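You operate a simulated robot arm through the tools that you are given. There is no shell and no other tool.

The job below is to be done with a simulated robot arm. You get a single attempt, and the scene is never put back.

Task
Run the yellow cover through the stand: pull its plug, measure the coat, gauge the bore.
Fine: plug into the USED tub, disc stays on; the cover stays in the slide, back at LOAD.
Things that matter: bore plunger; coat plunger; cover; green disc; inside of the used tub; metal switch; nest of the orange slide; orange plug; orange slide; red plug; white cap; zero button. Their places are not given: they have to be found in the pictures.

The check looks at the end state, three seconds after you hand in, the way a careful person would. Anything else that was tipped, shoved, dropped, spilled or broken makes it a failure. Lids that push on must go on centred and level and be pressed home; caps that screw on are set level and turned clockwise until they are tight.

Robot
A 7-joint arm with a two-finger parallel gripper, fixed in place. Base frame: the origin is at the foot of the arm, x ahead of it, y to its left, z up; the work surface is at about z = 80. Lengths are in cm, angles in degrees, forces in N, time in s.
With the tool pointing down near the work surface it reaches from about 28 to 72 cm from the base axis. Its first joint turns from -166.0 to 166.0 degrees. Payload 3.43 kg.
The tool frame sits at the grasp point between the pads (the TCP): z along the fingers, y along the line on which they close. The tips reach 3.4 cm beyond it. Largest opening 12.8 cm; finger width 2.4, thickness 1.2; the body of the gripper, 4.8 by 13 cm, starts 9.6 cm behind the TCP.
Orientation is told as [roll, pitch, yaw] about the base's x, y, z axes, in that order, counted from this pose: with the fingers straight down and closing along the base's y, the tool's x points along the base's -x, its y along +y and its z along -z.

Tools
- The arm moves only by the tool drive_tool. Its argument "motion" is a list of rows, each a list of 7 numbers: the shift along the tool's x, y, z in mm, then the turn, a rotation vector about the tool's x, y, z in degrees, then the closure, from 0 (fully open) to 1 (shut). In form: [[tx, ty, tz, wx, wy, wz, claw], ...]. A call has 1 to 20 rows; each row is the pose to reach, as a shift and turn from the pose commanded when the call began, along the tool's axes at that moment. Rows are played at 5 a second. More than 5 cm and 8.6 degrees between two rows, or a gripper value outside its range, and nothing of the call is played. A pose out of reach is approached as far as the arm can. The call stops where the force on the tool passes 90 N (or 10 N more than at its start, if that is more) or the arm is blocked; 0.2 s more then pass. The fingers move at their own pace (about 10.8 cm/s each) and stop on an object; they squeeze with about 40 N. The grip force told is the motor's: it shows also when the fingers shut on nothing. Time passes only in rows, and 0.2 s behind the last, so rows that repeat a pose let the fingers close. It gives the time, the measured TCP pose, the force on the tool (base axes), the opening and the grip force at its end, in the units of the frame above (readings bear some noise), with the torque about the TCP (base axes, N m) and any sound that the robot's microphone picked up.
- Cameras (640 x 400 px; columns grow to the right, rows downward): "scene" is fixed at [21.97, -64.92, 153.34]; the picture's right is [0.94, -0.35, 0.00], its down [-0.22, -0.58, -0.79] and it looks along [0.28, 0.74, -0.62] (base axes); focal length 349 px, centre (320, 200). "wrist" rides on the gripper at [7.6, -1.1, -16] in the tool frame; the picture's right is [0.15, 0.99, 0.00], its down [-0.88, 0.13, -0.46] and it looks along [-0.45, 0.07, 0.89] (tool axes); focal length 234 px, centre (320, 200).
- grab_frame(camera): a new picture of that camera. No time passes.
- lift_body(by): slides the trunk up (or, below 0, down) by that many cm; the arm rides with it, the base frame stays. It gives what a move gives, with no picture.
- measure_at(camera, pixels): for up to 12 pixels [column, row] of the newest picture of that camera ("zoom" is the newest enlarged one), the place [x, y, z] in the base frame of the surface seen there, good to about 0.3 cm. No time passes.
- enlarge(camera, box): a new picture of the part [left, top, right, bottom] of that camera's present view, enlarged. No time passes.
- close_job(): hands the job in; it is judged then, once.

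Open the gripper and draw the arm clear of the work before you hand the job in, unless the task says otherwise.

The tools are called after ">>>" as a command line: name --pt "numbers of a row" for each row, then --argument value for the rest, lists and objects as JSON in quotes. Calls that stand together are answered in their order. drive_tool: Moves the arm, as the interface text tells. Its arguments: {"type":"object","properties":{"motion":{"type":"array","items":{"type":"array","items":{"type":"number"}}}},"required":["motion"]} The other tools are called the same way: lift_body (by) slides the trunk up or down; grab_frame (camera) takes a picture; measure_at (camera, pixels) gives the place of the surface under pixels of a picture; enlarge (camera, box) takes an enlarged picture of a part of a camera's view; close_job () hands the job in.

At the start:

```text
clock: 0.0
eef_pos: [50.58, -10.74, 120.05]
ee_rot: [0.0, 0.0, -0.1]
contact_force: [0.1, 0.4, -0.6]
torque: [0.01, -0.01, 0.03]
opening: 12.78
grip_force: 0.1
trunk travel left (down, up): [-27.5, 4.9]
```

scene: 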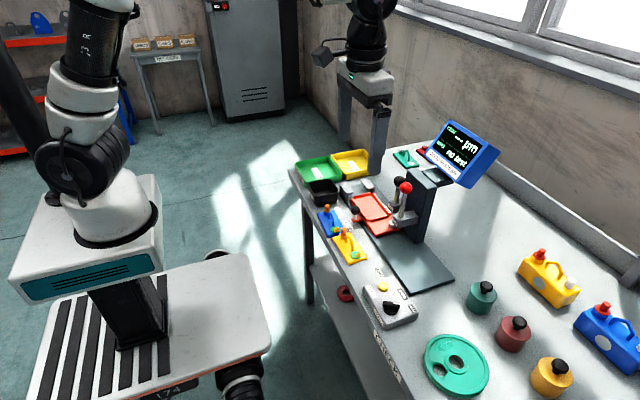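
wrist: 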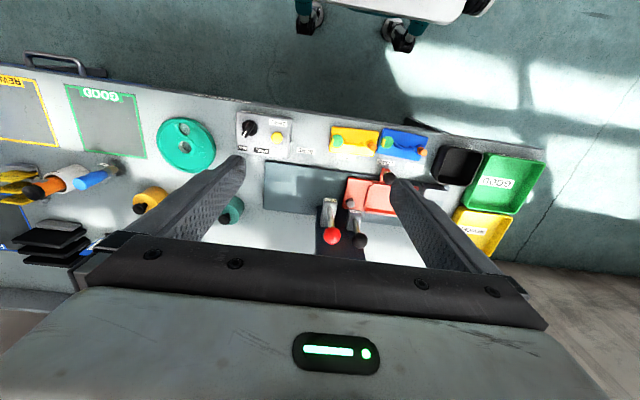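

The overview shows the stand with red and dark lever knobs near (405,187), the orange slide near (370,210), and the yellow and blue covers near (345,243). I'll enlarge the main areas to read the labels.

>>> enlarge --camera "scene" --box '[290, 140, 450, 240]'

>>> enlarge --camera "scene" --box '[310, 190, 470, 290]'

>>> enlarge --camera "scene" --box '[400, 110, 512, 180]'

>>> enlarge --camera "scene" --box '[330, 260, 460, 341]'

>>> enlarge --camera "wrist" --box '[220, 100, 420, 225]'

>>> enlarge --camera "wrist" --box '[380, 130, 560, 242]'

```text
4.00 times, centred on (370, 190) of scene
```

zoom: 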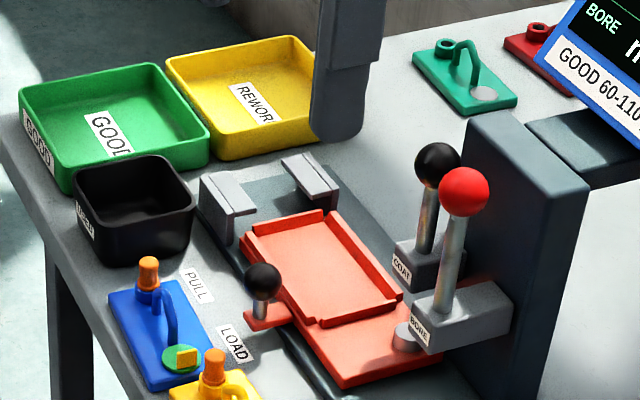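

```text
4.00 times, centred on (390, 240) of scene
```

zoom: 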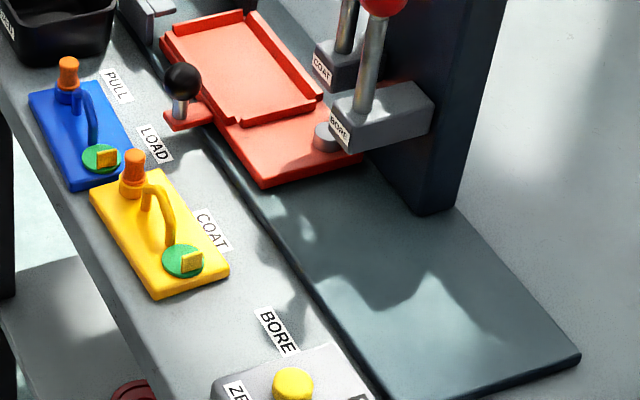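

```text
5.71 times, centred on (456, 145) of scene
```

zoom: 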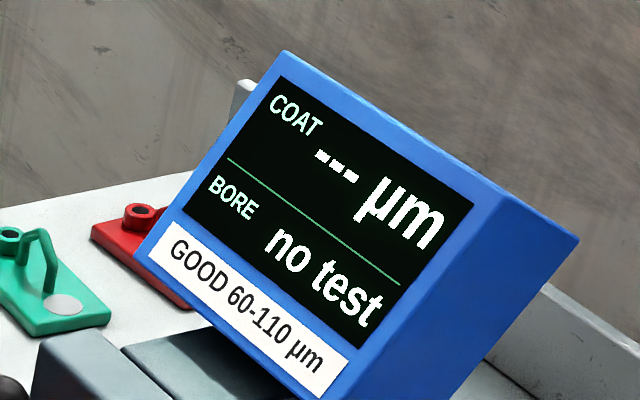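

```text
4.92 times, centred on (395, 300) of scene
```

zoom: 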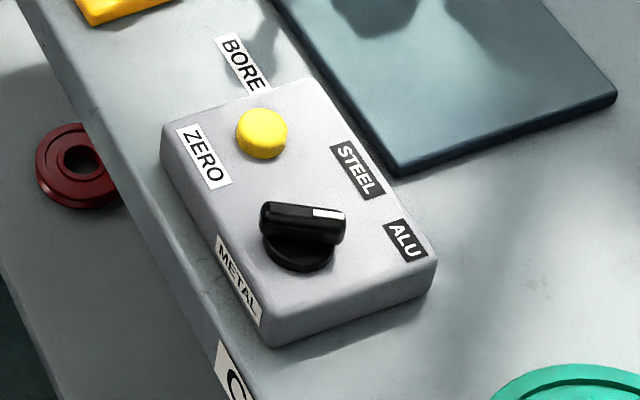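

```text
3.20 times, centred on (320, 162) of wrist
```

zoom: 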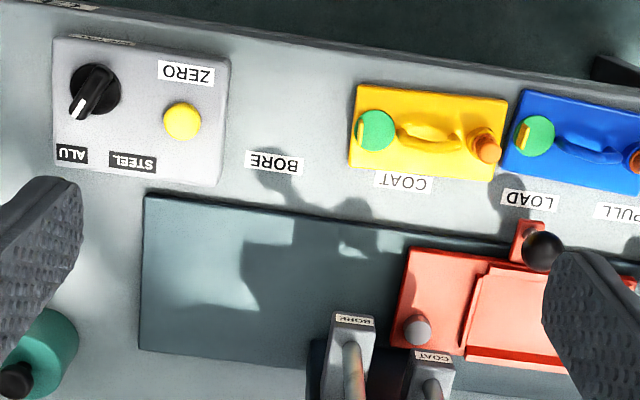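

```text
3.56 times, centred on (470, 186) of wrist
```

zoom: 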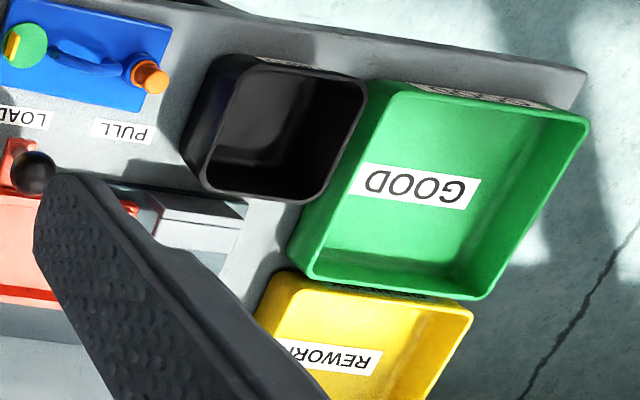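

The screen reads COAT "--- µm", BORE "no test", GOOD 60-110. I'll look closer at the rest of the table for labels and hints, including which metal the switch should be on.

>>> enlarge --camera "scene" --box '[330, 300, 490, 400]'

>>> enlarge --camera "scene" --box '[480, 230, 640, 400]'

>>> enlarge --camera "scene" --box '[380, 130, 480, 192]'

>>> enlarge --camera "wrist" --box '[0, 50, 240, 200]'

>>> enlarge --camera "wrist" --box '[0, 140, 180, 252]'

>>> enlarge --camera "scene" --box '[0, 0, 300, 190]'

>>> enlarge --camera "scene" --box '[335, 225, 383, 255]'

```text
4.00 times, centred on (410, 350) of scene
```

zoom: 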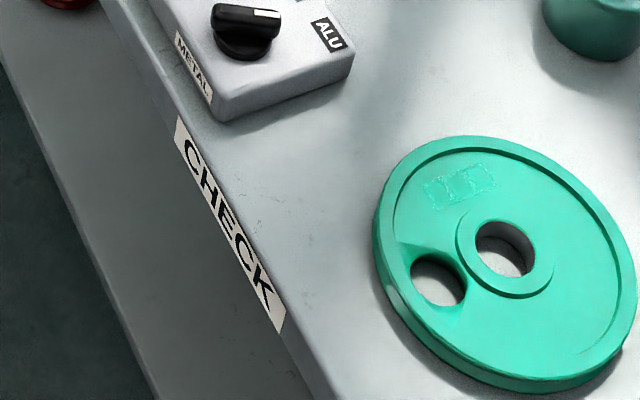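

```text
2.35 times, centred on (560, 315) of scene
```

zoom: 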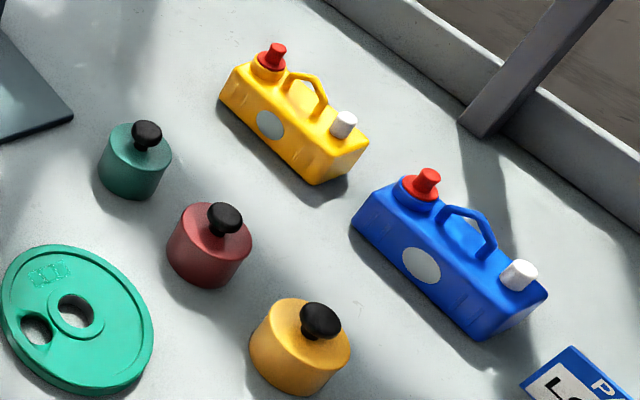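

```text
6.40 times, centred on (430, 161) of scene
```

zoom: 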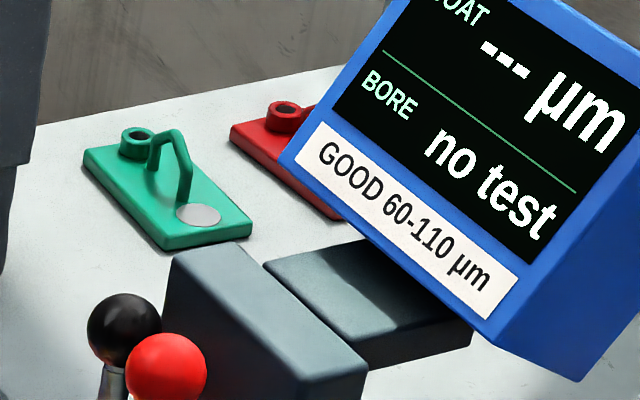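

```text
2.67 times, centred on (120, 125) of wrist
```

zoom: 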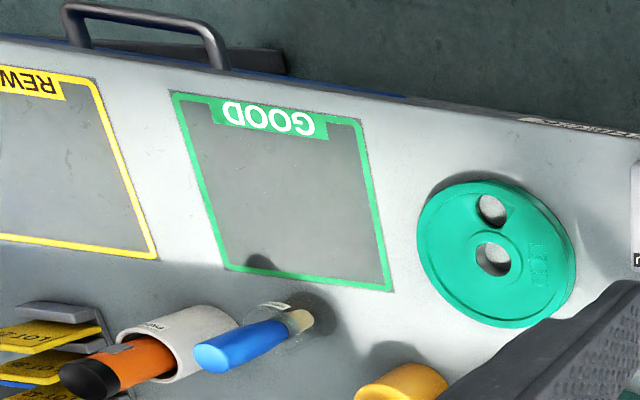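

```text
3.56 times, centred on (90, 196) of wrist
```

zoom: 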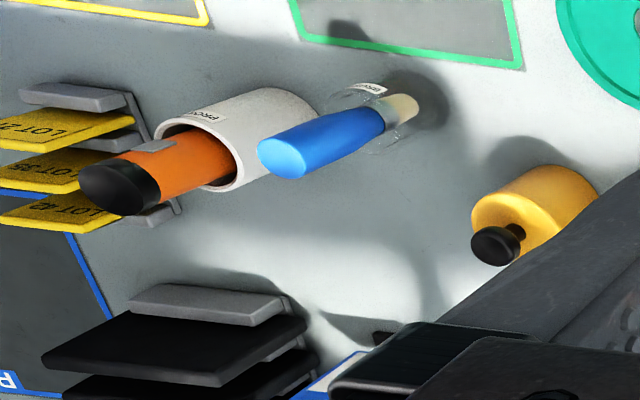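

```text
2.11 times, centred on (150, 95) of scene
```

zoom: 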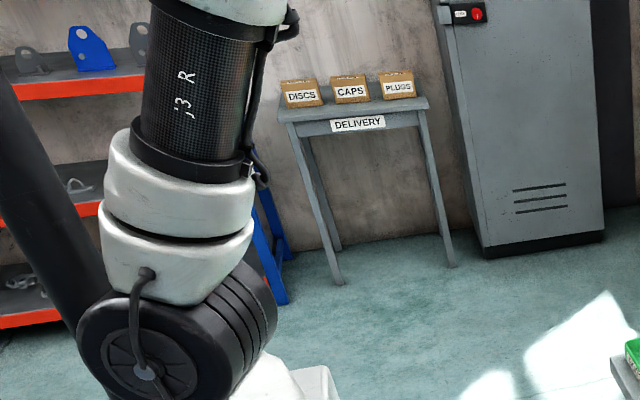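

```text
13.33 times, centred on (359, 240) of scene
```

zoom: 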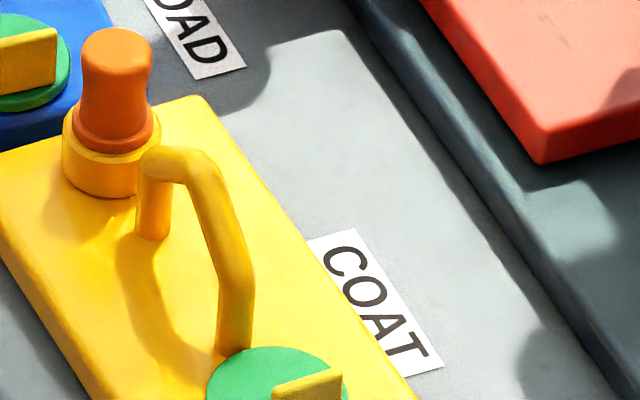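

The legend says covers have a bare spot under the disc. Now I'll measure the key points: slide, nest, covers, levers, switch, zero button and tub.

>>> grab_frame --camera "scene"

>>> enlarge --camera "scene" --box '[290, 140, 450, 240]'

>>> measure_at --camera "zoom" --pixels '[[263, 280], [438, 160], [465, 190], [405, 335], [330, 375], [340, 215], [310, 318], [400, 295], [250, 235], [235, 195], [310, 165], [130, 230]]'

>>> enlarge --camera "scene" --box '[310, 190, 470, 290]'

>>> measure_at --camera "zoom" --pixels '[[133, 153], [133, 185], [160, 175], [183, 262], [192, 262], [92, 195], [150, 297], [228, 268], [145, 165], [293, 385], [580, 355], [115, 85]]'

```text
taken
```

scene: 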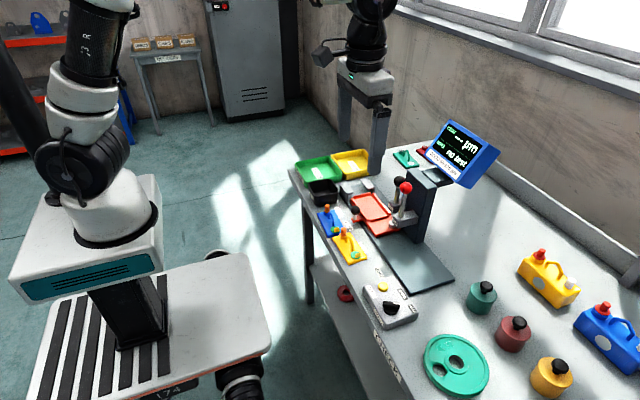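

```text
4.00 times, centred on (370, 190) of scene
```

zoom: 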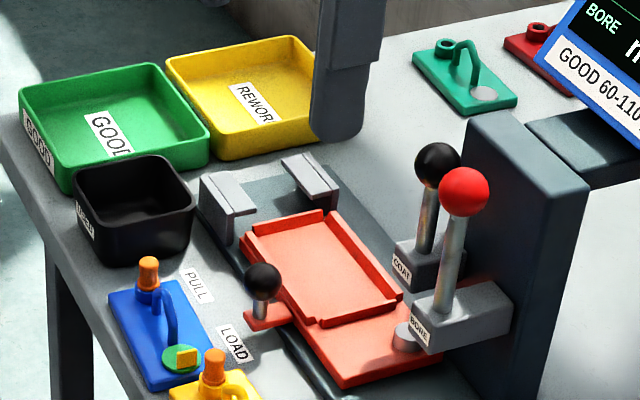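

```text
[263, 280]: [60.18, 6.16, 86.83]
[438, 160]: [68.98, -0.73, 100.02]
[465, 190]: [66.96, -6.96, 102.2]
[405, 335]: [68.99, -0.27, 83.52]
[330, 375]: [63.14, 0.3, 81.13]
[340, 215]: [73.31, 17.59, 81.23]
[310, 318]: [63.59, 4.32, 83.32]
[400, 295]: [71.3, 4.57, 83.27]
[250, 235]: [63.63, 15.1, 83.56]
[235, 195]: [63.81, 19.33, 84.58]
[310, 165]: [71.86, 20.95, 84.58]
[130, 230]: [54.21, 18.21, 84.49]
```

```text
4.00 times, centred on (390, 240) of scene
```

zoom: 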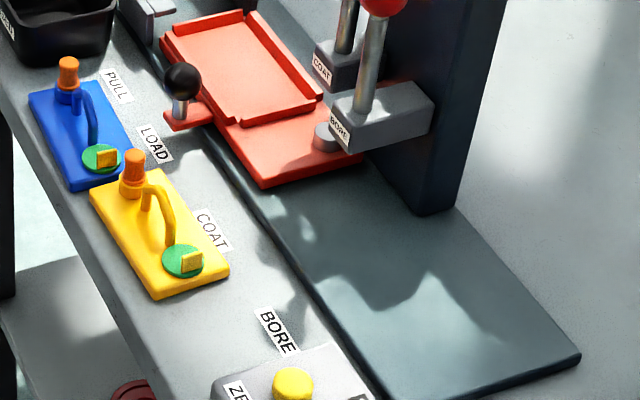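

```text
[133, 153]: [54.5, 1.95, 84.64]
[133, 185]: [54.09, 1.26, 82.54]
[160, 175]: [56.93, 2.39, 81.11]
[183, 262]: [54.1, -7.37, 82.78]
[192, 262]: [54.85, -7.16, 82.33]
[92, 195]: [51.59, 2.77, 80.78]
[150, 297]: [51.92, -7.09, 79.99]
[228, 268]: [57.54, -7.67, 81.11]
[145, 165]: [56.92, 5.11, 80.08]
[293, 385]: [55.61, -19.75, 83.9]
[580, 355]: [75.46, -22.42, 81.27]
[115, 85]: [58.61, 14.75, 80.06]
```

The measured points put the slide's track along y (x≈60–75), with handle ball near (60.2, 6.2, 87), and the yellow cover around (54.5,-2). I'll bring the wrist camera closer over the stand to read the geometry.

>>> drive_tool --pt "-5 30 30 0 0 0 0" --pt "-5 60 60 0 0 0 0" --pt "-5 90 90 0 0 0 0" --pt "-5 110 120 0 0 0 0" --pt "-5 110 140 0 0 0 0" --pt "-5 110 150 0 0 0 0" --pt "-5 110 150 0 0 0 0"

>>> grab_frame --camera "wrist"

>>> grab_frame --camera "scene"

```text
clock: 1.6
eef_pos: [51.14, 0.27, 105.15]
ee_rot: [0.0, -0.1, 0.1]
contact_force: [-0.2, -0.4, 0.0]
torque: [0.04, -0.02, -0.02]
opening: 12.8
grip_force: 0.1
trunk travel left (down, up): [-27.5, 4.9]
```

```text
taken
```

wrist: 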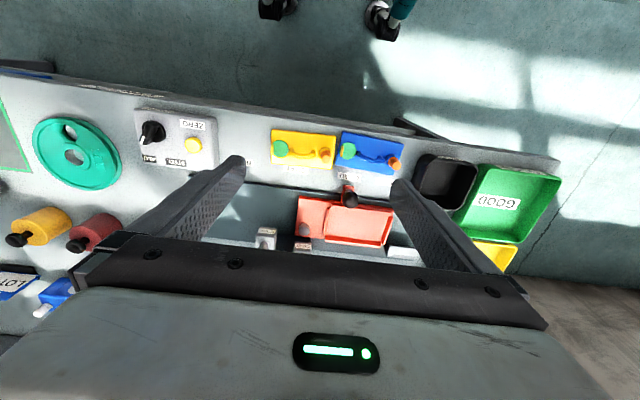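

```text
taken
```

scene: 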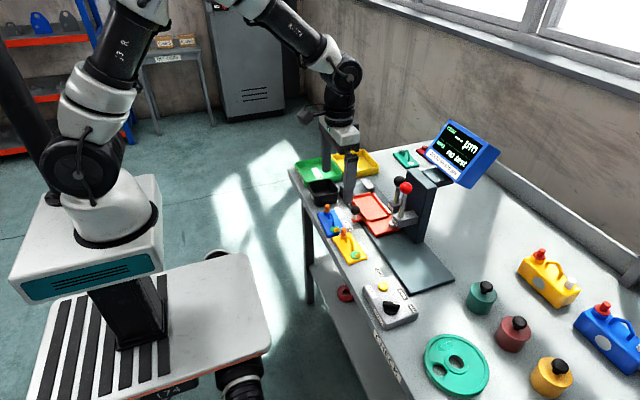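

The wrist view now shows covers at (300,148)/(372,152) and slide near (345,215). I'll enlarge those areas.

>>> enlarge --camera "wrist" --box '[235, 120, 415, 262]'

>>> enlarge --camera "wrist" --box '[250, 190, 346, 260]'

>>> enlarge --camera "wrist" --box '[120, 95, 240, 185]'

>>> enlarge --camera "wrist" --box '[380, 135, 570, 275]'

```text
2.82 times, centred on (325, 191) of wrist
```

zoom: 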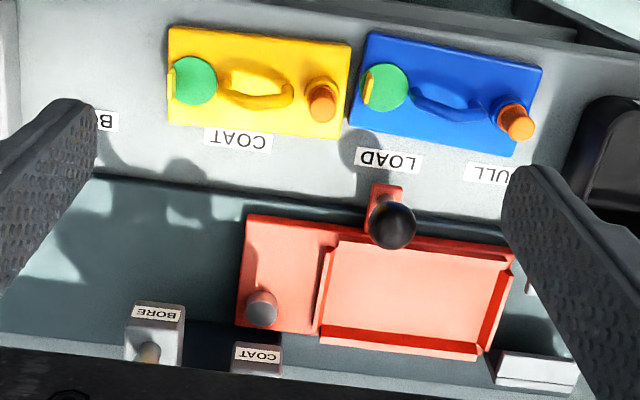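

```text
5.71 times, centred on (298, 225) of wrist
```

zoom: 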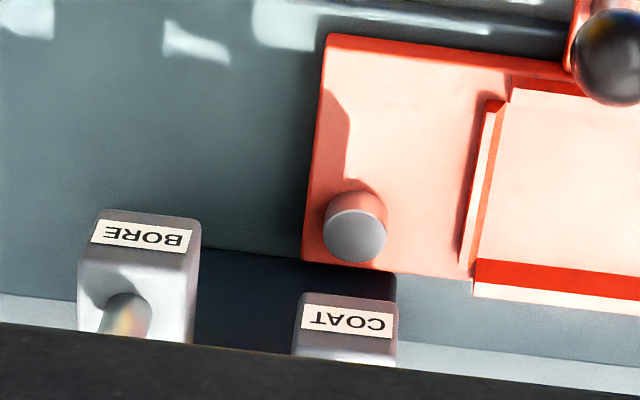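

```text
4.44 times, centred on (180, 140) of wrist
```

zoom: 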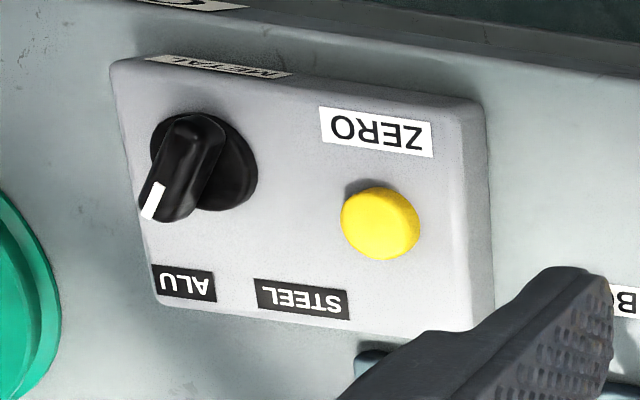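

```text
2.86 times, centred on (475, 205) of wrist
```

zoom: 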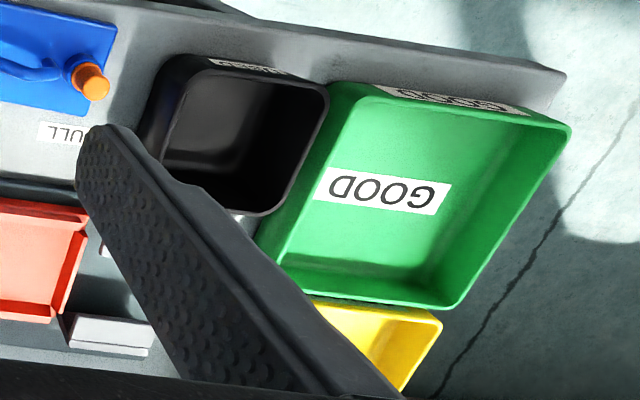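

The slide carries a grey reference stub at its -y end, and the switch pointer sits on ALU. I'll survey the other end of the table for notices about metal or lot before touching anything.

>>> drive_tool --pt "0 -40 -30 0 0 0 0" --pt "0 -80 -60 0 0 0 0" --pt "0 -120 -80 0 0 0 0" --pt "0 -160 -80 0 0 0 0" --pt "0 -200 -80 0 0 0 0" --pt "0 -240 -80 0 0 0 0" --pt "0 -280 -80 0 0 0 0" --pt "0 -320 -80 0 0 0 0" --pt "0 -350 -80 0 0 0 0" --pt "0 -350 -80 0 0 0 0"

>>> grab_frame --camera "wrist"

>>> enlarge --camera "wrist" --box '[0, 60, 320, 260]'

>>> enlarge --camera "wrist" --box '[220, 60, 540, 260]'

>>> enlarge --camera "scene" --box '[290, 140, 450, 240]'

```text
clock: 3.8
eef_pos: [51.17, -34.76, 113.14]
ee_rot: [-0.1, 0.0, 0.0]
contact_force: [0.1, -0.1, 1.2]
torque: [-0.03, -0.03, -0.06]
opening: 12.79
grip_force: 0.2
trunk travel left (down, up): [-27.5, 4.9]
```

```text
taken
```

wrist: 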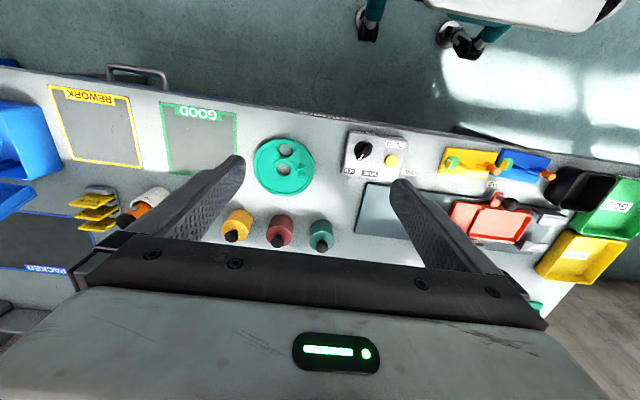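

```text
2.00 times, centred on (160, 160) of wrist
```

zoom: 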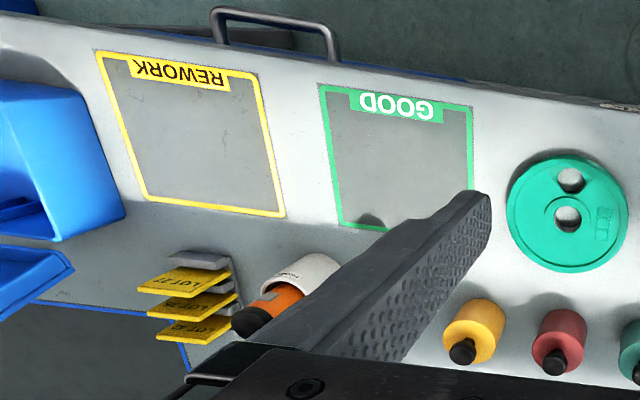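

```text
2.00 times, centred on (380, 160) of wrist
```

zoom: 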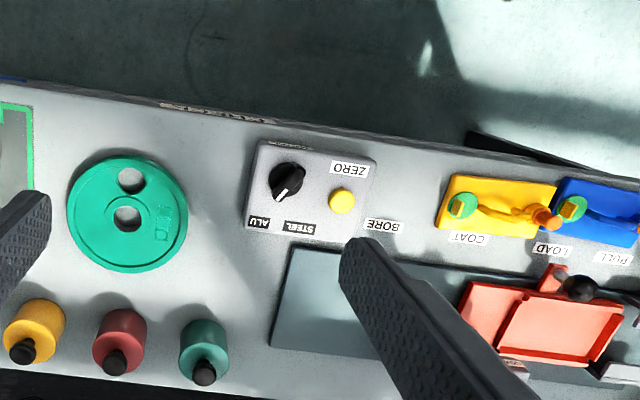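

```text
4.00 times, centred on (370, 190) of scene
```

zoom: 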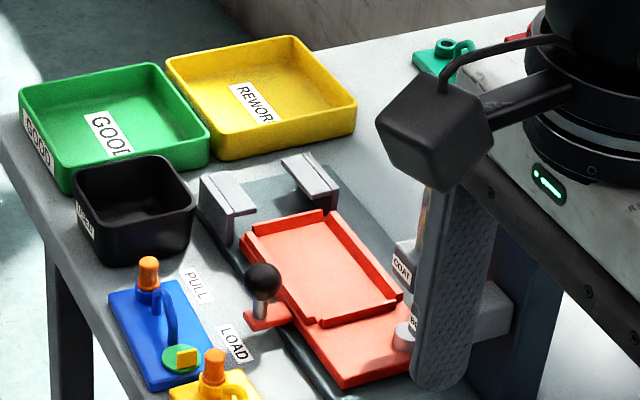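

I see LOT cards near (95,207) and a "PACKED"-type sign at (45,268). I'll zoom in on them and the yellow cover.

>>> enlarge --camera "wrist" --box '[55, 175, 175, 250]'

>>> enlarge --camera "wrist" --box '[0, 60, 110, 290]'

>>> enlarge --camera "wrist" --box '[430, 140, 570, 228]'

>>> enlarge --camera "scene" --box '[560, 330, 640, 400]'

```text
5.33 times, centred on (115, 212) of wrist
```

zoom: 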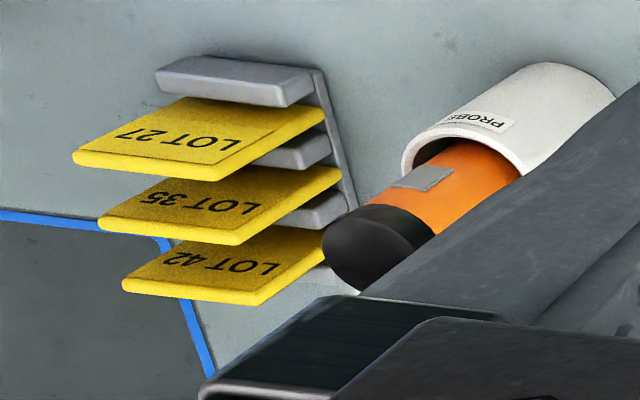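

```text
1.74 times, centred on (55, 175) of wrist
```

zoom: 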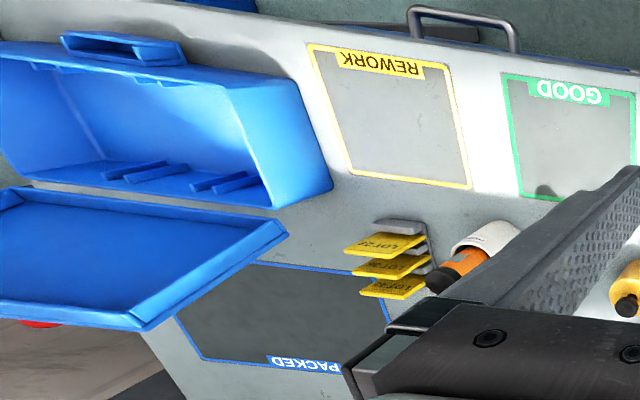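

```text
4.55 times, centred on (500, 184) of wrist
```

zoom: 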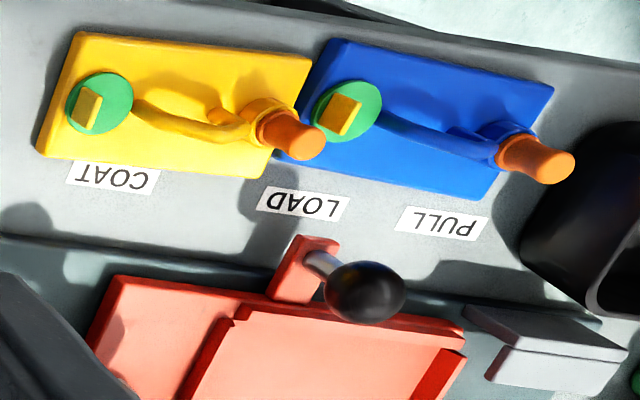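

```text
5.71 times, centred on (600, 365) of scene
```

zoom: 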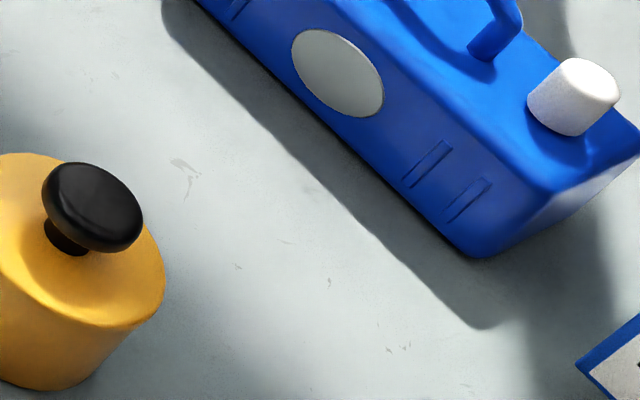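

No note about the metal on the cards, so I'll rely on the screen's feedback. Next I move the wrist camera close over the yellow cover and slide to get accurate geometry.

>>> drive_tool --pt "10 40 0 0 0 0 0" --pt "20 80 0 0 0 0 0" --pt "32 120 0 0 0 0 0" --pt "32 160 0 0 0 0 0" --pt "32 200 10 0 0 0 0" --pt "32 240 40 0 0 0 0" --pt "32 280 70 0 0 0 0" --pt "32 320 100 0 0 0 0" --pt "32 340 130 0 0 0 0" --pt "32 340 150 0 0 0 0" --pt "32 340 150 0 0 0 0"

>>> grab_frame --camera "wrist"

>>> enlarge --camera "wrist" --box '[230, 90, 430, 215]'

```text
clock: 6.2
eef_pos: [47.86, -0.75, 97.97]
ee_rot: [-0.2, 0.1, 0.0]
contact_force: [-1.1, -0.1, 0.3]
torque: [0.0, 0.0, 0.02]
opening: 12.81
grip_force: 0.0
trunk travel left (down, up): [-27.5, 4.9]
```

```text
taken
```

wrist: 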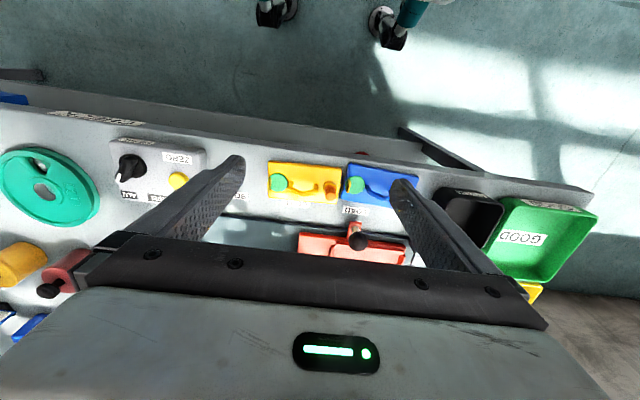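

```text
3.20 times, centred on (330, 152) of wrist
```

zoom: 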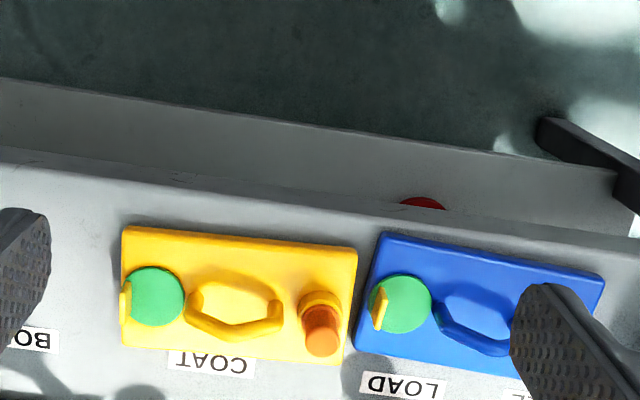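

The yellow cover is in clear view. I'll measure its corners, disc, handle and plug, and the blue cover's near edge.

>>> measure_at --camera "zoom" --pixels '[[124, 230], [120, 342], [356, 250], [342, 360], [155, 295], [126, 302], [236, 335], [195, 300], [272, 308], [320, 343], [318, 318], [318, 295]]'

>>> measure_at --camera "zoom" --pixels '[[382, 235], [357, 348], [220, 260], [235, 300], [210, 360], [405, 385], [200, 318], [280, 325], [190, 340], [300, 270], [140, 240], [335, 345]]'

```text
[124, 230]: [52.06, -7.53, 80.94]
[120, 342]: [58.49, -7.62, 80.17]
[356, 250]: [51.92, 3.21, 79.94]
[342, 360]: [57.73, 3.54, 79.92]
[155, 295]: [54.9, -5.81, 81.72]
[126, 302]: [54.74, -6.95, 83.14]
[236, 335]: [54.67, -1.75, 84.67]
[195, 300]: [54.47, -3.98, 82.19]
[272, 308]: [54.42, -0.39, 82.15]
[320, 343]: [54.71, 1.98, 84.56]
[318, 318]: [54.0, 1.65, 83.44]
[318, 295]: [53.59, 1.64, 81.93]
```

```text
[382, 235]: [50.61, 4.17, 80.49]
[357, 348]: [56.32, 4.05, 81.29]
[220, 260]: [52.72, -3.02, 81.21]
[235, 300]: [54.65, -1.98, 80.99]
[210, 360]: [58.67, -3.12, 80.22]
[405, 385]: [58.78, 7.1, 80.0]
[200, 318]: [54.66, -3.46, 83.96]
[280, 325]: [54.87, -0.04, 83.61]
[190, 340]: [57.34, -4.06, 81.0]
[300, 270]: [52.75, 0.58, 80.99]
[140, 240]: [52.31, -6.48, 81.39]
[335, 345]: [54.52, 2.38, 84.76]
```

Cover: x 52.0–57.6, y −7.5–3.1, plate top z≈81.1, handle along y at x≈54.6 with top z≈84.6, plug at (54.3,1.8). Now I move the camera over the slide and nest.

>>> drive_tool --pt "-30 30 0 0 0 0 0" --pt "-60 60 0 0 0 0 0" --pt "-85 90 0 0 0 0 0" --pt "-95 100 0 0 0 0 0" --pt "-95 100 0 0 0 0 0"

>>> grab_frame --camera "wrist"

>>> enlarge --camera "wrist" --box '[230, 120, 430, 245]'

```text
clock: 7.4
eef_pos: [57.33, 9.33, 98.03]
ee_rot: [0.0, 0.0, 0.1]
contact_force: [-0.2, -0.8, 0.3]
torque: [0.01, 0.0, 0.0]
opening: 12.8
grip_force: 0.1
trunk travel left (down, up): [-27.5, 4.9]
```

```text
taken
```

wrist: 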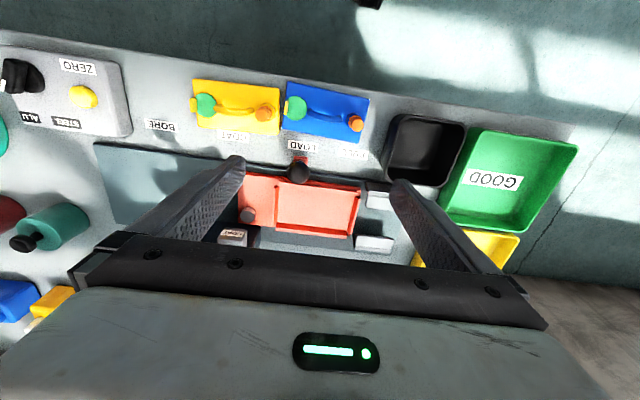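

```text
3.20 times, centred on (330, 182) of wrist
```

zoom: 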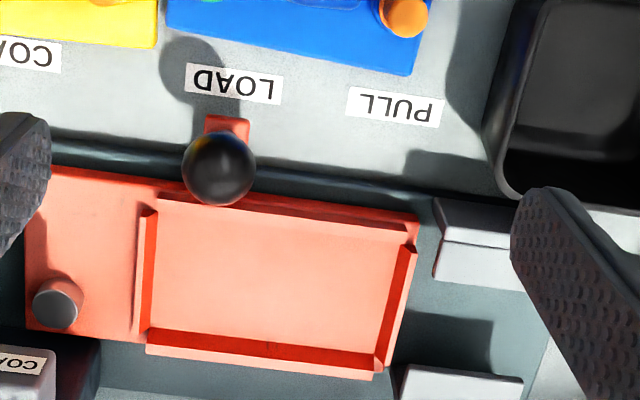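

The nest is now well visible at zoom (150–410, 200–375). Measuring its rims, floor, the stub, hold-down blocks, labels and knob.

>>> measure_at --camera "zoom" --pixels '[[157, 212], [143, 215], [152, 330], [148, 348], [380, 350], [372, 378], [405, 243], [415, 250], [280, 213], [270, 280], [262, 350], [262, 362]]'

>>> measure_at --camera "zoom" --pixels '[[58, 308], [220, 165], [228, 125], [470, 220], [480, 258], [440, 205], [460, 380], [230, 83], [395, 105], [28, 330], [40, 175], [20, 365]]'

```text
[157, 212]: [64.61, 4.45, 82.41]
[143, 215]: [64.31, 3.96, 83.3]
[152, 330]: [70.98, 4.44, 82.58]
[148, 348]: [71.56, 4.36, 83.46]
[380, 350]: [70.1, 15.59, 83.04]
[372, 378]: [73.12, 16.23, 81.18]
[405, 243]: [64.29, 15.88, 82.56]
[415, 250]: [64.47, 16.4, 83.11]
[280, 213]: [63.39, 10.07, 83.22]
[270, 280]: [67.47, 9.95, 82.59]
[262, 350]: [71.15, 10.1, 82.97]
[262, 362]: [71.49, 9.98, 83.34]
```

```text
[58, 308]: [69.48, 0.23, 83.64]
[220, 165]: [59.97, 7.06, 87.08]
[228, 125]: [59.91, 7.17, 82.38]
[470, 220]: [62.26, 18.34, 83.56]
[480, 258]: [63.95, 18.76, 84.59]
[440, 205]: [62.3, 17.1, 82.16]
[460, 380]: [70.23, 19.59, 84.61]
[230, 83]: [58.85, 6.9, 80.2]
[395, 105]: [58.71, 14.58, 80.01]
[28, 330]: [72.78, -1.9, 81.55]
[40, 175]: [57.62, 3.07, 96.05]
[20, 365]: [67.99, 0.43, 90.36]
```

Floor of nest z≈82.5, rims ≈83.3; stub at (69.5,0.2,83.6). I'll enlarge more on the nest to get precise edges and the end of the hold-down blocks.

>>> enlarge --camera "wrist" --box '[262, 170, 374, 240]'

>>> measure_at --camera "zoom" --pixels '[[100, 100], [82, 100], [75, 200], [90, 215], [470, 300], [500, 200], [520, 180], [280, 125], [280, 105], [270, 290], [270, 310], [270, 325]]'

>>> enlarge --camera "wrist" --box '[340, 170, 430, 260]'

>>> enlarge --camera "wrist" --box '[380, 105, 580, 230]'

>>> measure_at --camera "zoom" --pixels '[[20, 120], [75, 35], [270, 60], [210, 255], [60, 230], [140, 110], [110, 200], [200, 120], [25, 180], [150, 160]]'

```text
5.71 times, centred on (318, 205) of wrist
```

zoom: 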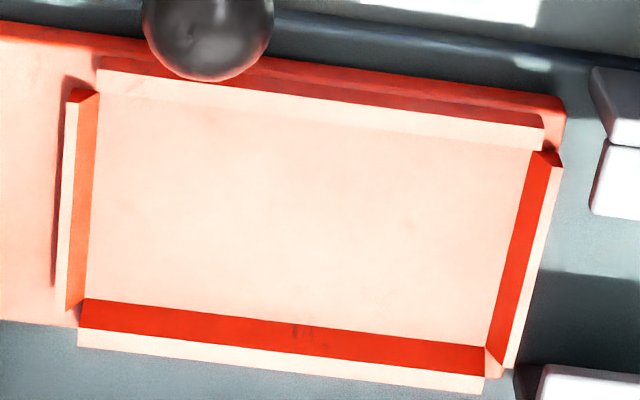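

```text
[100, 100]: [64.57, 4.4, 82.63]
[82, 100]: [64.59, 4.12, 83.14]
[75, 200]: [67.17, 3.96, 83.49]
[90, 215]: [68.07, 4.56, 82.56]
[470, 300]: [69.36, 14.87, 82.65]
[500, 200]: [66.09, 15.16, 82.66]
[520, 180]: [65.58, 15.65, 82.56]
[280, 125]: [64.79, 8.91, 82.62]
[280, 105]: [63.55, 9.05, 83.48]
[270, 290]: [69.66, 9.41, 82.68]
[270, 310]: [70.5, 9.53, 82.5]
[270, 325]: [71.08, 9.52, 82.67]
```

```text
4.44 times, centred on (385, 215) of wrist
```

zoom: 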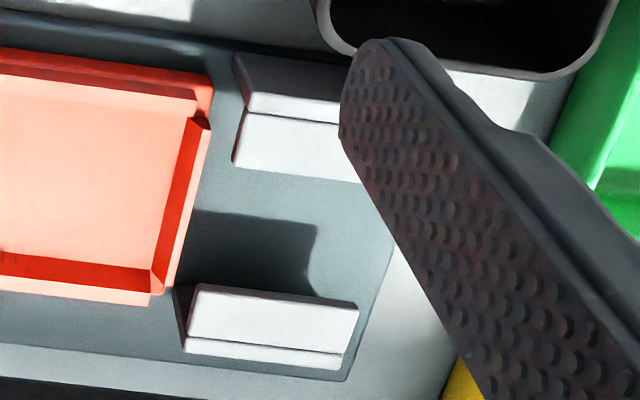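

```text
3.20 times, centred on (480, 168) of wrist
```

zoom: 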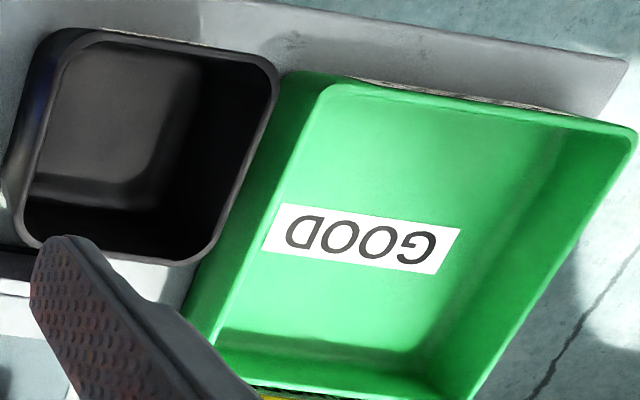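

```text
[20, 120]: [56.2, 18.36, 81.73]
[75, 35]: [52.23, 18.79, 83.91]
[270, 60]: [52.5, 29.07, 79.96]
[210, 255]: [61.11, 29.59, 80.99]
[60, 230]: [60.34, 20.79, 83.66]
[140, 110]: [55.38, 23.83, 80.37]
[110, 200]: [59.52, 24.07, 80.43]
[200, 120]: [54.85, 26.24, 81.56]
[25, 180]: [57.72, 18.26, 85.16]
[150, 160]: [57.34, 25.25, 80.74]
```

Nest opening: x≈63.9–70.9, y≈4.3–16.2 (centre ≈67.4, 10.2); USED tub interior around x 53–60, y 19.5–28. Now I check the levers, column and monitor from the scene camera before working near them.

>>> grab_frame --camera "scene"

>>> enlarge --camera "scene" --box '[370, 110, 514, 200]'

>>> measure_at --camera "zoom" --pixels '[[280, 55], [570, 170], [480, 330], [240, 255], [330, 320], [160, 340], [120, 320], [345, 270], [210, 250], [400, 180], [160, 325], [100, 310]]'

>>> enlarge --camera "scene" --box '[370, 160, 450, 260]'

>>> measure_at --camera "zoom" --pixels '[[280, 75], [300, 100], [335, 155], [290, 220], [255, 260], [230, 285], [350, 210], [280, 150]]'

```text
taken
```

scene: 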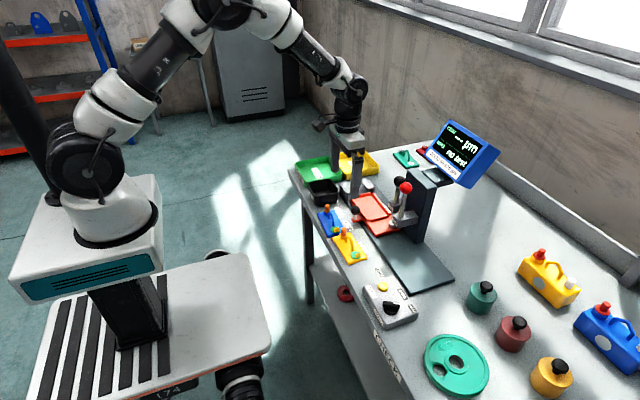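

```text
4.44 times, centred on (442, 155) of scene
```

zoom: 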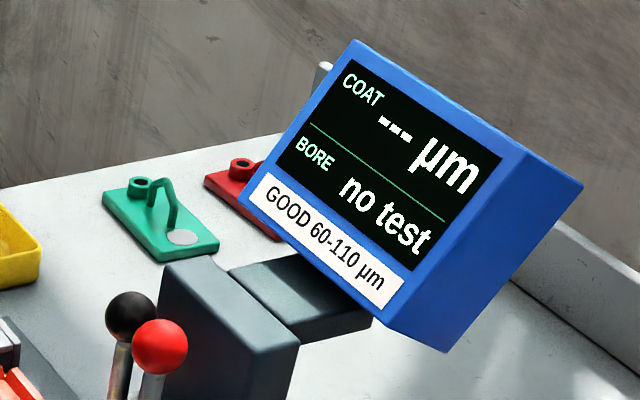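

```text
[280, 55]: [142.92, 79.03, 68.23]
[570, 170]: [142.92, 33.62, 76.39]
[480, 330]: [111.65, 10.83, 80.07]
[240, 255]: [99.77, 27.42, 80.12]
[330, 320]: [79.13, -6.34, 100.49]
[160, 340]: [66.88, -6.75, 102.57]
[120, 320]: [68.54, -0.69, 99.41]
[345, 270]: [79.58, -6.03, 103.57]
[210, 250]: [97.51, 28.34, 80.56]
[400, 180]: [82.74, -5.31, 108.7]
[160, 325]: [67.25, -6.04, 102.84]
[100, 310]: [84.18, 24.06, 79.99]
```

```text
4.00 times, centred on (410, 210) of scene
```

zoom: 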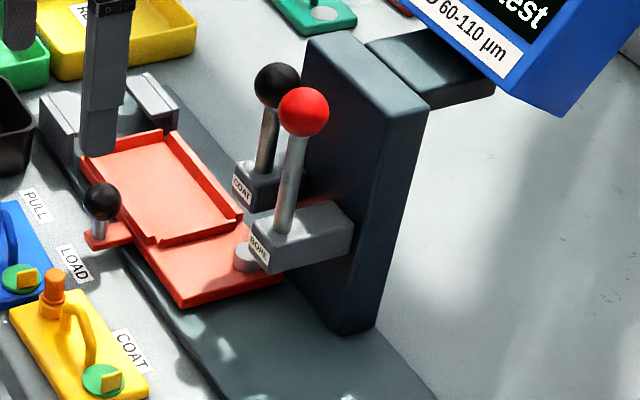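

```text
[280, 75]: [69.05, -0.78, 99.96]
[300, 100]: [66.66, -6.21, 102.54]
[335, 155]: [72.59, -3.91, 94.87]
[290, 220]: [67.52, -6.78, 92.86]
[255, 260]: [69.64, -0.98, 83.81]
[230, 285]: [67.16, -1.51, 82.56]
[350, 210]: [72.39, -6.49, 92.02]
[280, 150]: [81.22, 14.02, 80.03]
```

The COAT ball centre is ~(69.7,0.2,99.3) directly above the slide's stub, the BORE ball ~(67.5,-6.1,101.5). With the slide at LOAD, I'll rise and move over the COAT ball with fingers closed to test-press it on the stub.

>>> drive_tool --pt "0 0 -40 0 0 0 0.3" --pt "0 0 -80 0 0 0 0.6" --pt "0 0 -120 0 0 0 1" --pt "-40 -30 -120 0 0 0 1" --pt "-80 -60 -120 0 0 0 1" --pt "-122 -91 -120 0 0 0 1" --pt "-122 -91 -120 0 0 0 1" --pt "-122 -91 -120 0 0 0 1"

>>> grab_frame --camera "wrist"

>>> enlarge --camera "scene" --box '[350, 110, 494, 200]'

```text
refused: row 6 steps farther than a row can; nothing moved
```

```text
taken
```

wrist: 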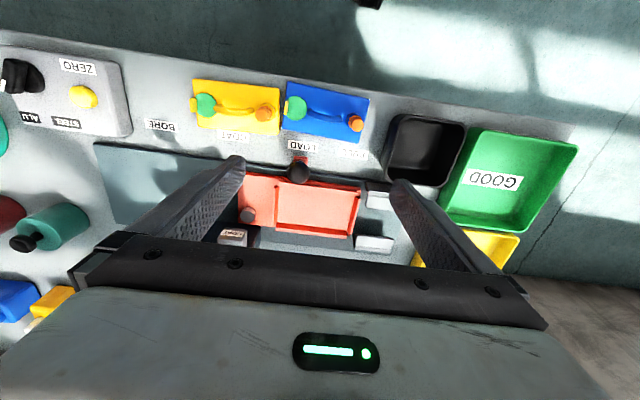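

```text
4.44 times, centred on (422, 155) of scene
```

zoom: 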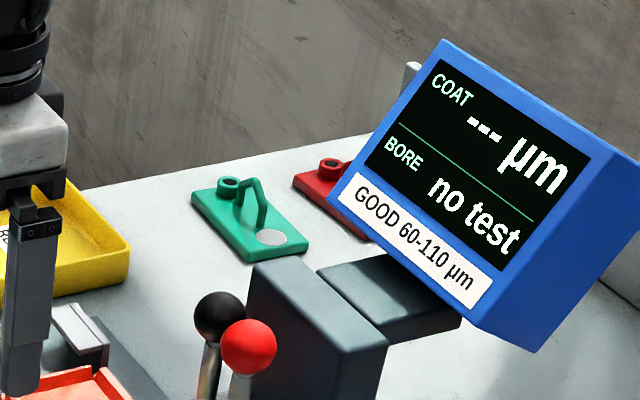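

The call was refused for a step just over 5 cm; nothing moved. I resend with smaller steps.

>>> drive_tool --pt "0 0 -40 0 0 0 0.3" --pt "0 0 -80 0 0 0 0.6" --pt "0 0 -120 0 0 0 1" --pt "-35 -25 -120 0 0 0 1" --pt "-70 -50 -120 0 0 0 1" --pt "-100 -75 -120 0 0 0 1" --pt "-122 -91 -120 0 0 0 1" --pt "-122 -91 -120 0 0 0 1" --pt "-122 -91 -120 0 0 0 1"

>>> grab_frame --camera "wrist"

>>> enlarge --camera "scene" --box '[350, 110, 494, 200]'

```text
clock: 9.4
eef_pos: [69.67, 0.11, 110.2]
ee_rot: [0.0, 0.0, 0.1]
contact_force: [-0.7, 0.4, -0.8]
torque: [0.02, 0.0, 0.0]
opening: 0.03
grip_force: 32.7
trunk travel left (down, up): [-27.5, 4.9]
```

```text
taken
```

wrist: 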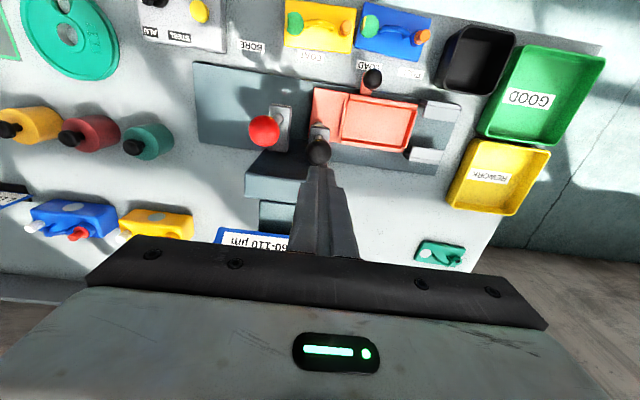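

```text
4.44 times, centred on (422, 155) of scene
```

zoom: 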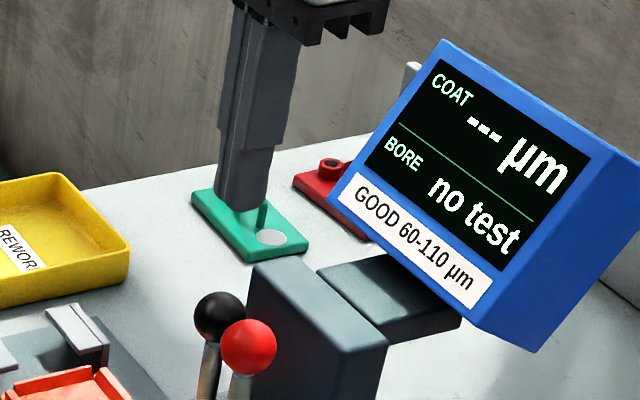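

The fingertip at (318,170) is close above the COAT ball (319,152). I zoom in to confirm alignment and measure the ball.

>>> enlarge --camera "wrist" --box '[230, 90, 390, 190]'

>>> measure_at --camera "zoom" --pixels '[[358, 240], [358, 260], [145, 160], [145, 170], [355, 170], [370, 300], [212, 110], [345, 185]]'

```text
4.00 times, centred on (310, 140) of wrist
```

zoom: 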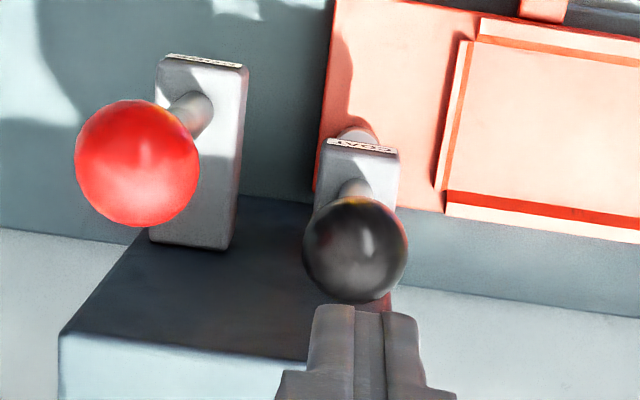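

```text
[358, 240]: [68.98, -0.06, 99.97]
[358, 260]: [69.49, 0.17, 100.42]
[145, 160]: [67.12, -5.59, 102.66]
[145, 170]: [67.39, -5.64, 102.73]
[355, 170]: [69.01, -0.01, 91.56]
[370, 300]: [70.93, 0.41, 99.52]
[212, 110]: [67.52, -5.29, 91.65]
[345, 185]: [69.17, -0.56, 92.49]
```

Ball top is at about (69.6, 0.2, 100.4), right under the closed tips (z≈106.8). I descend gently and press in small steps.

>>> drive_tool --pt "0 0 30 0 0 0 1" --pt "0 0 50 0 0 0 1" --pt "0 0 60 0 0 0 1" --pt "0 0 65 0 0 0 1" --pt "0 0 70 0 0 0 1" --pt "0 0 73 0 0 0 1"

>>> enlarge --camera "scene" --box '[350, 110, 494, 200]'

>>> enlarge --camera "wrist" --box '[230, 90, 390, 190]'

```text
clock: 10.8
eef_pos: [69.7, 0.21, 102.88]
ee_rot: [0.0, 0.0, -0.1]
contact_force: [0.3, -0.4, 2.5]
torque: [-0.05, 0.01, -0.01]
opening: 0.0
grip_force: 33.2
trunk travel left (down, up): [-27.5, 4.9]
```

```text
4.44 times, centred on (422, 155) of scene
```

zoom: 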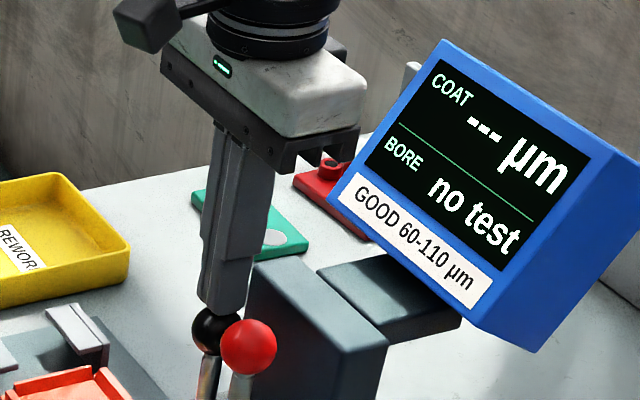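

```text
4.00 times, centred on (310, 140) of wrist
```

zoom: 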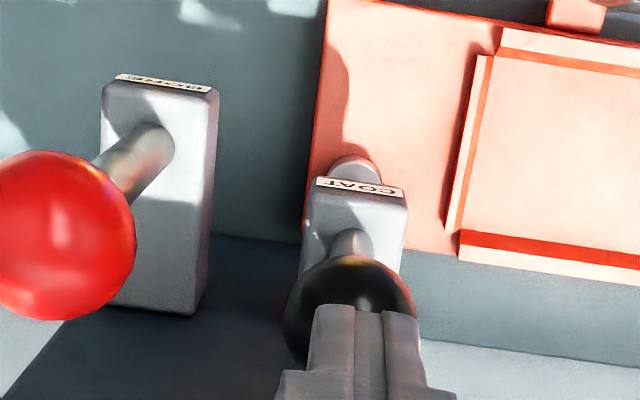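

Contact: 2.5 N up at TCP z=102.88, plunger beginning to sink. I continue pressing in small steps.

>>> drive_tool --pt "0 0 4 0 0 0 1" --pt "0 0 8 0 0 0 1" --pt "0 0 12 0 0 0 1" --pt "0 0 16 0 0 0 1" --pt "0 0 20 0 0 0 1"

>>> enlarge --camera "scene" --box '[350, 110, 494, 200]'

>>> enlarge --camera "wrist" --box '[230, 90, 390, 190]'

```text
clock: 12.0
eef_pos: [69.59, 0.25, 100.93]
ee_rot: [0.0, 0.0, 0.0]
contact_force: [-1.3, 1.1, 3.2]
torque: [-0.02, 0.01, 0.04]
opening: 0.02
grip_force: 32.4
trunk travel left (down, up): [-27.5, 4.9]
```

```text
4.44 times, centred on (422, 155) of scene
```

zoom: 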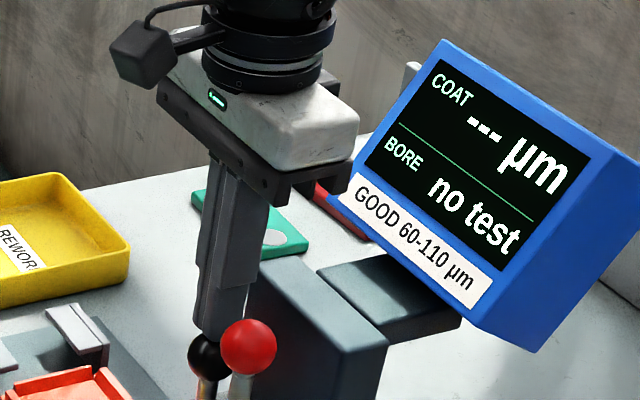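

```text
4.00 times, centred on (310, 140) of wrist
```

zoom: 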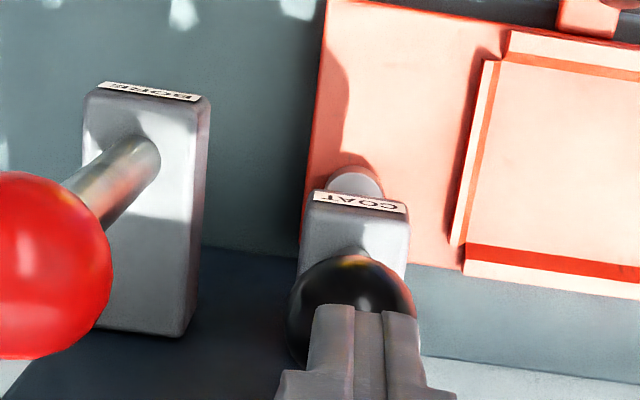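

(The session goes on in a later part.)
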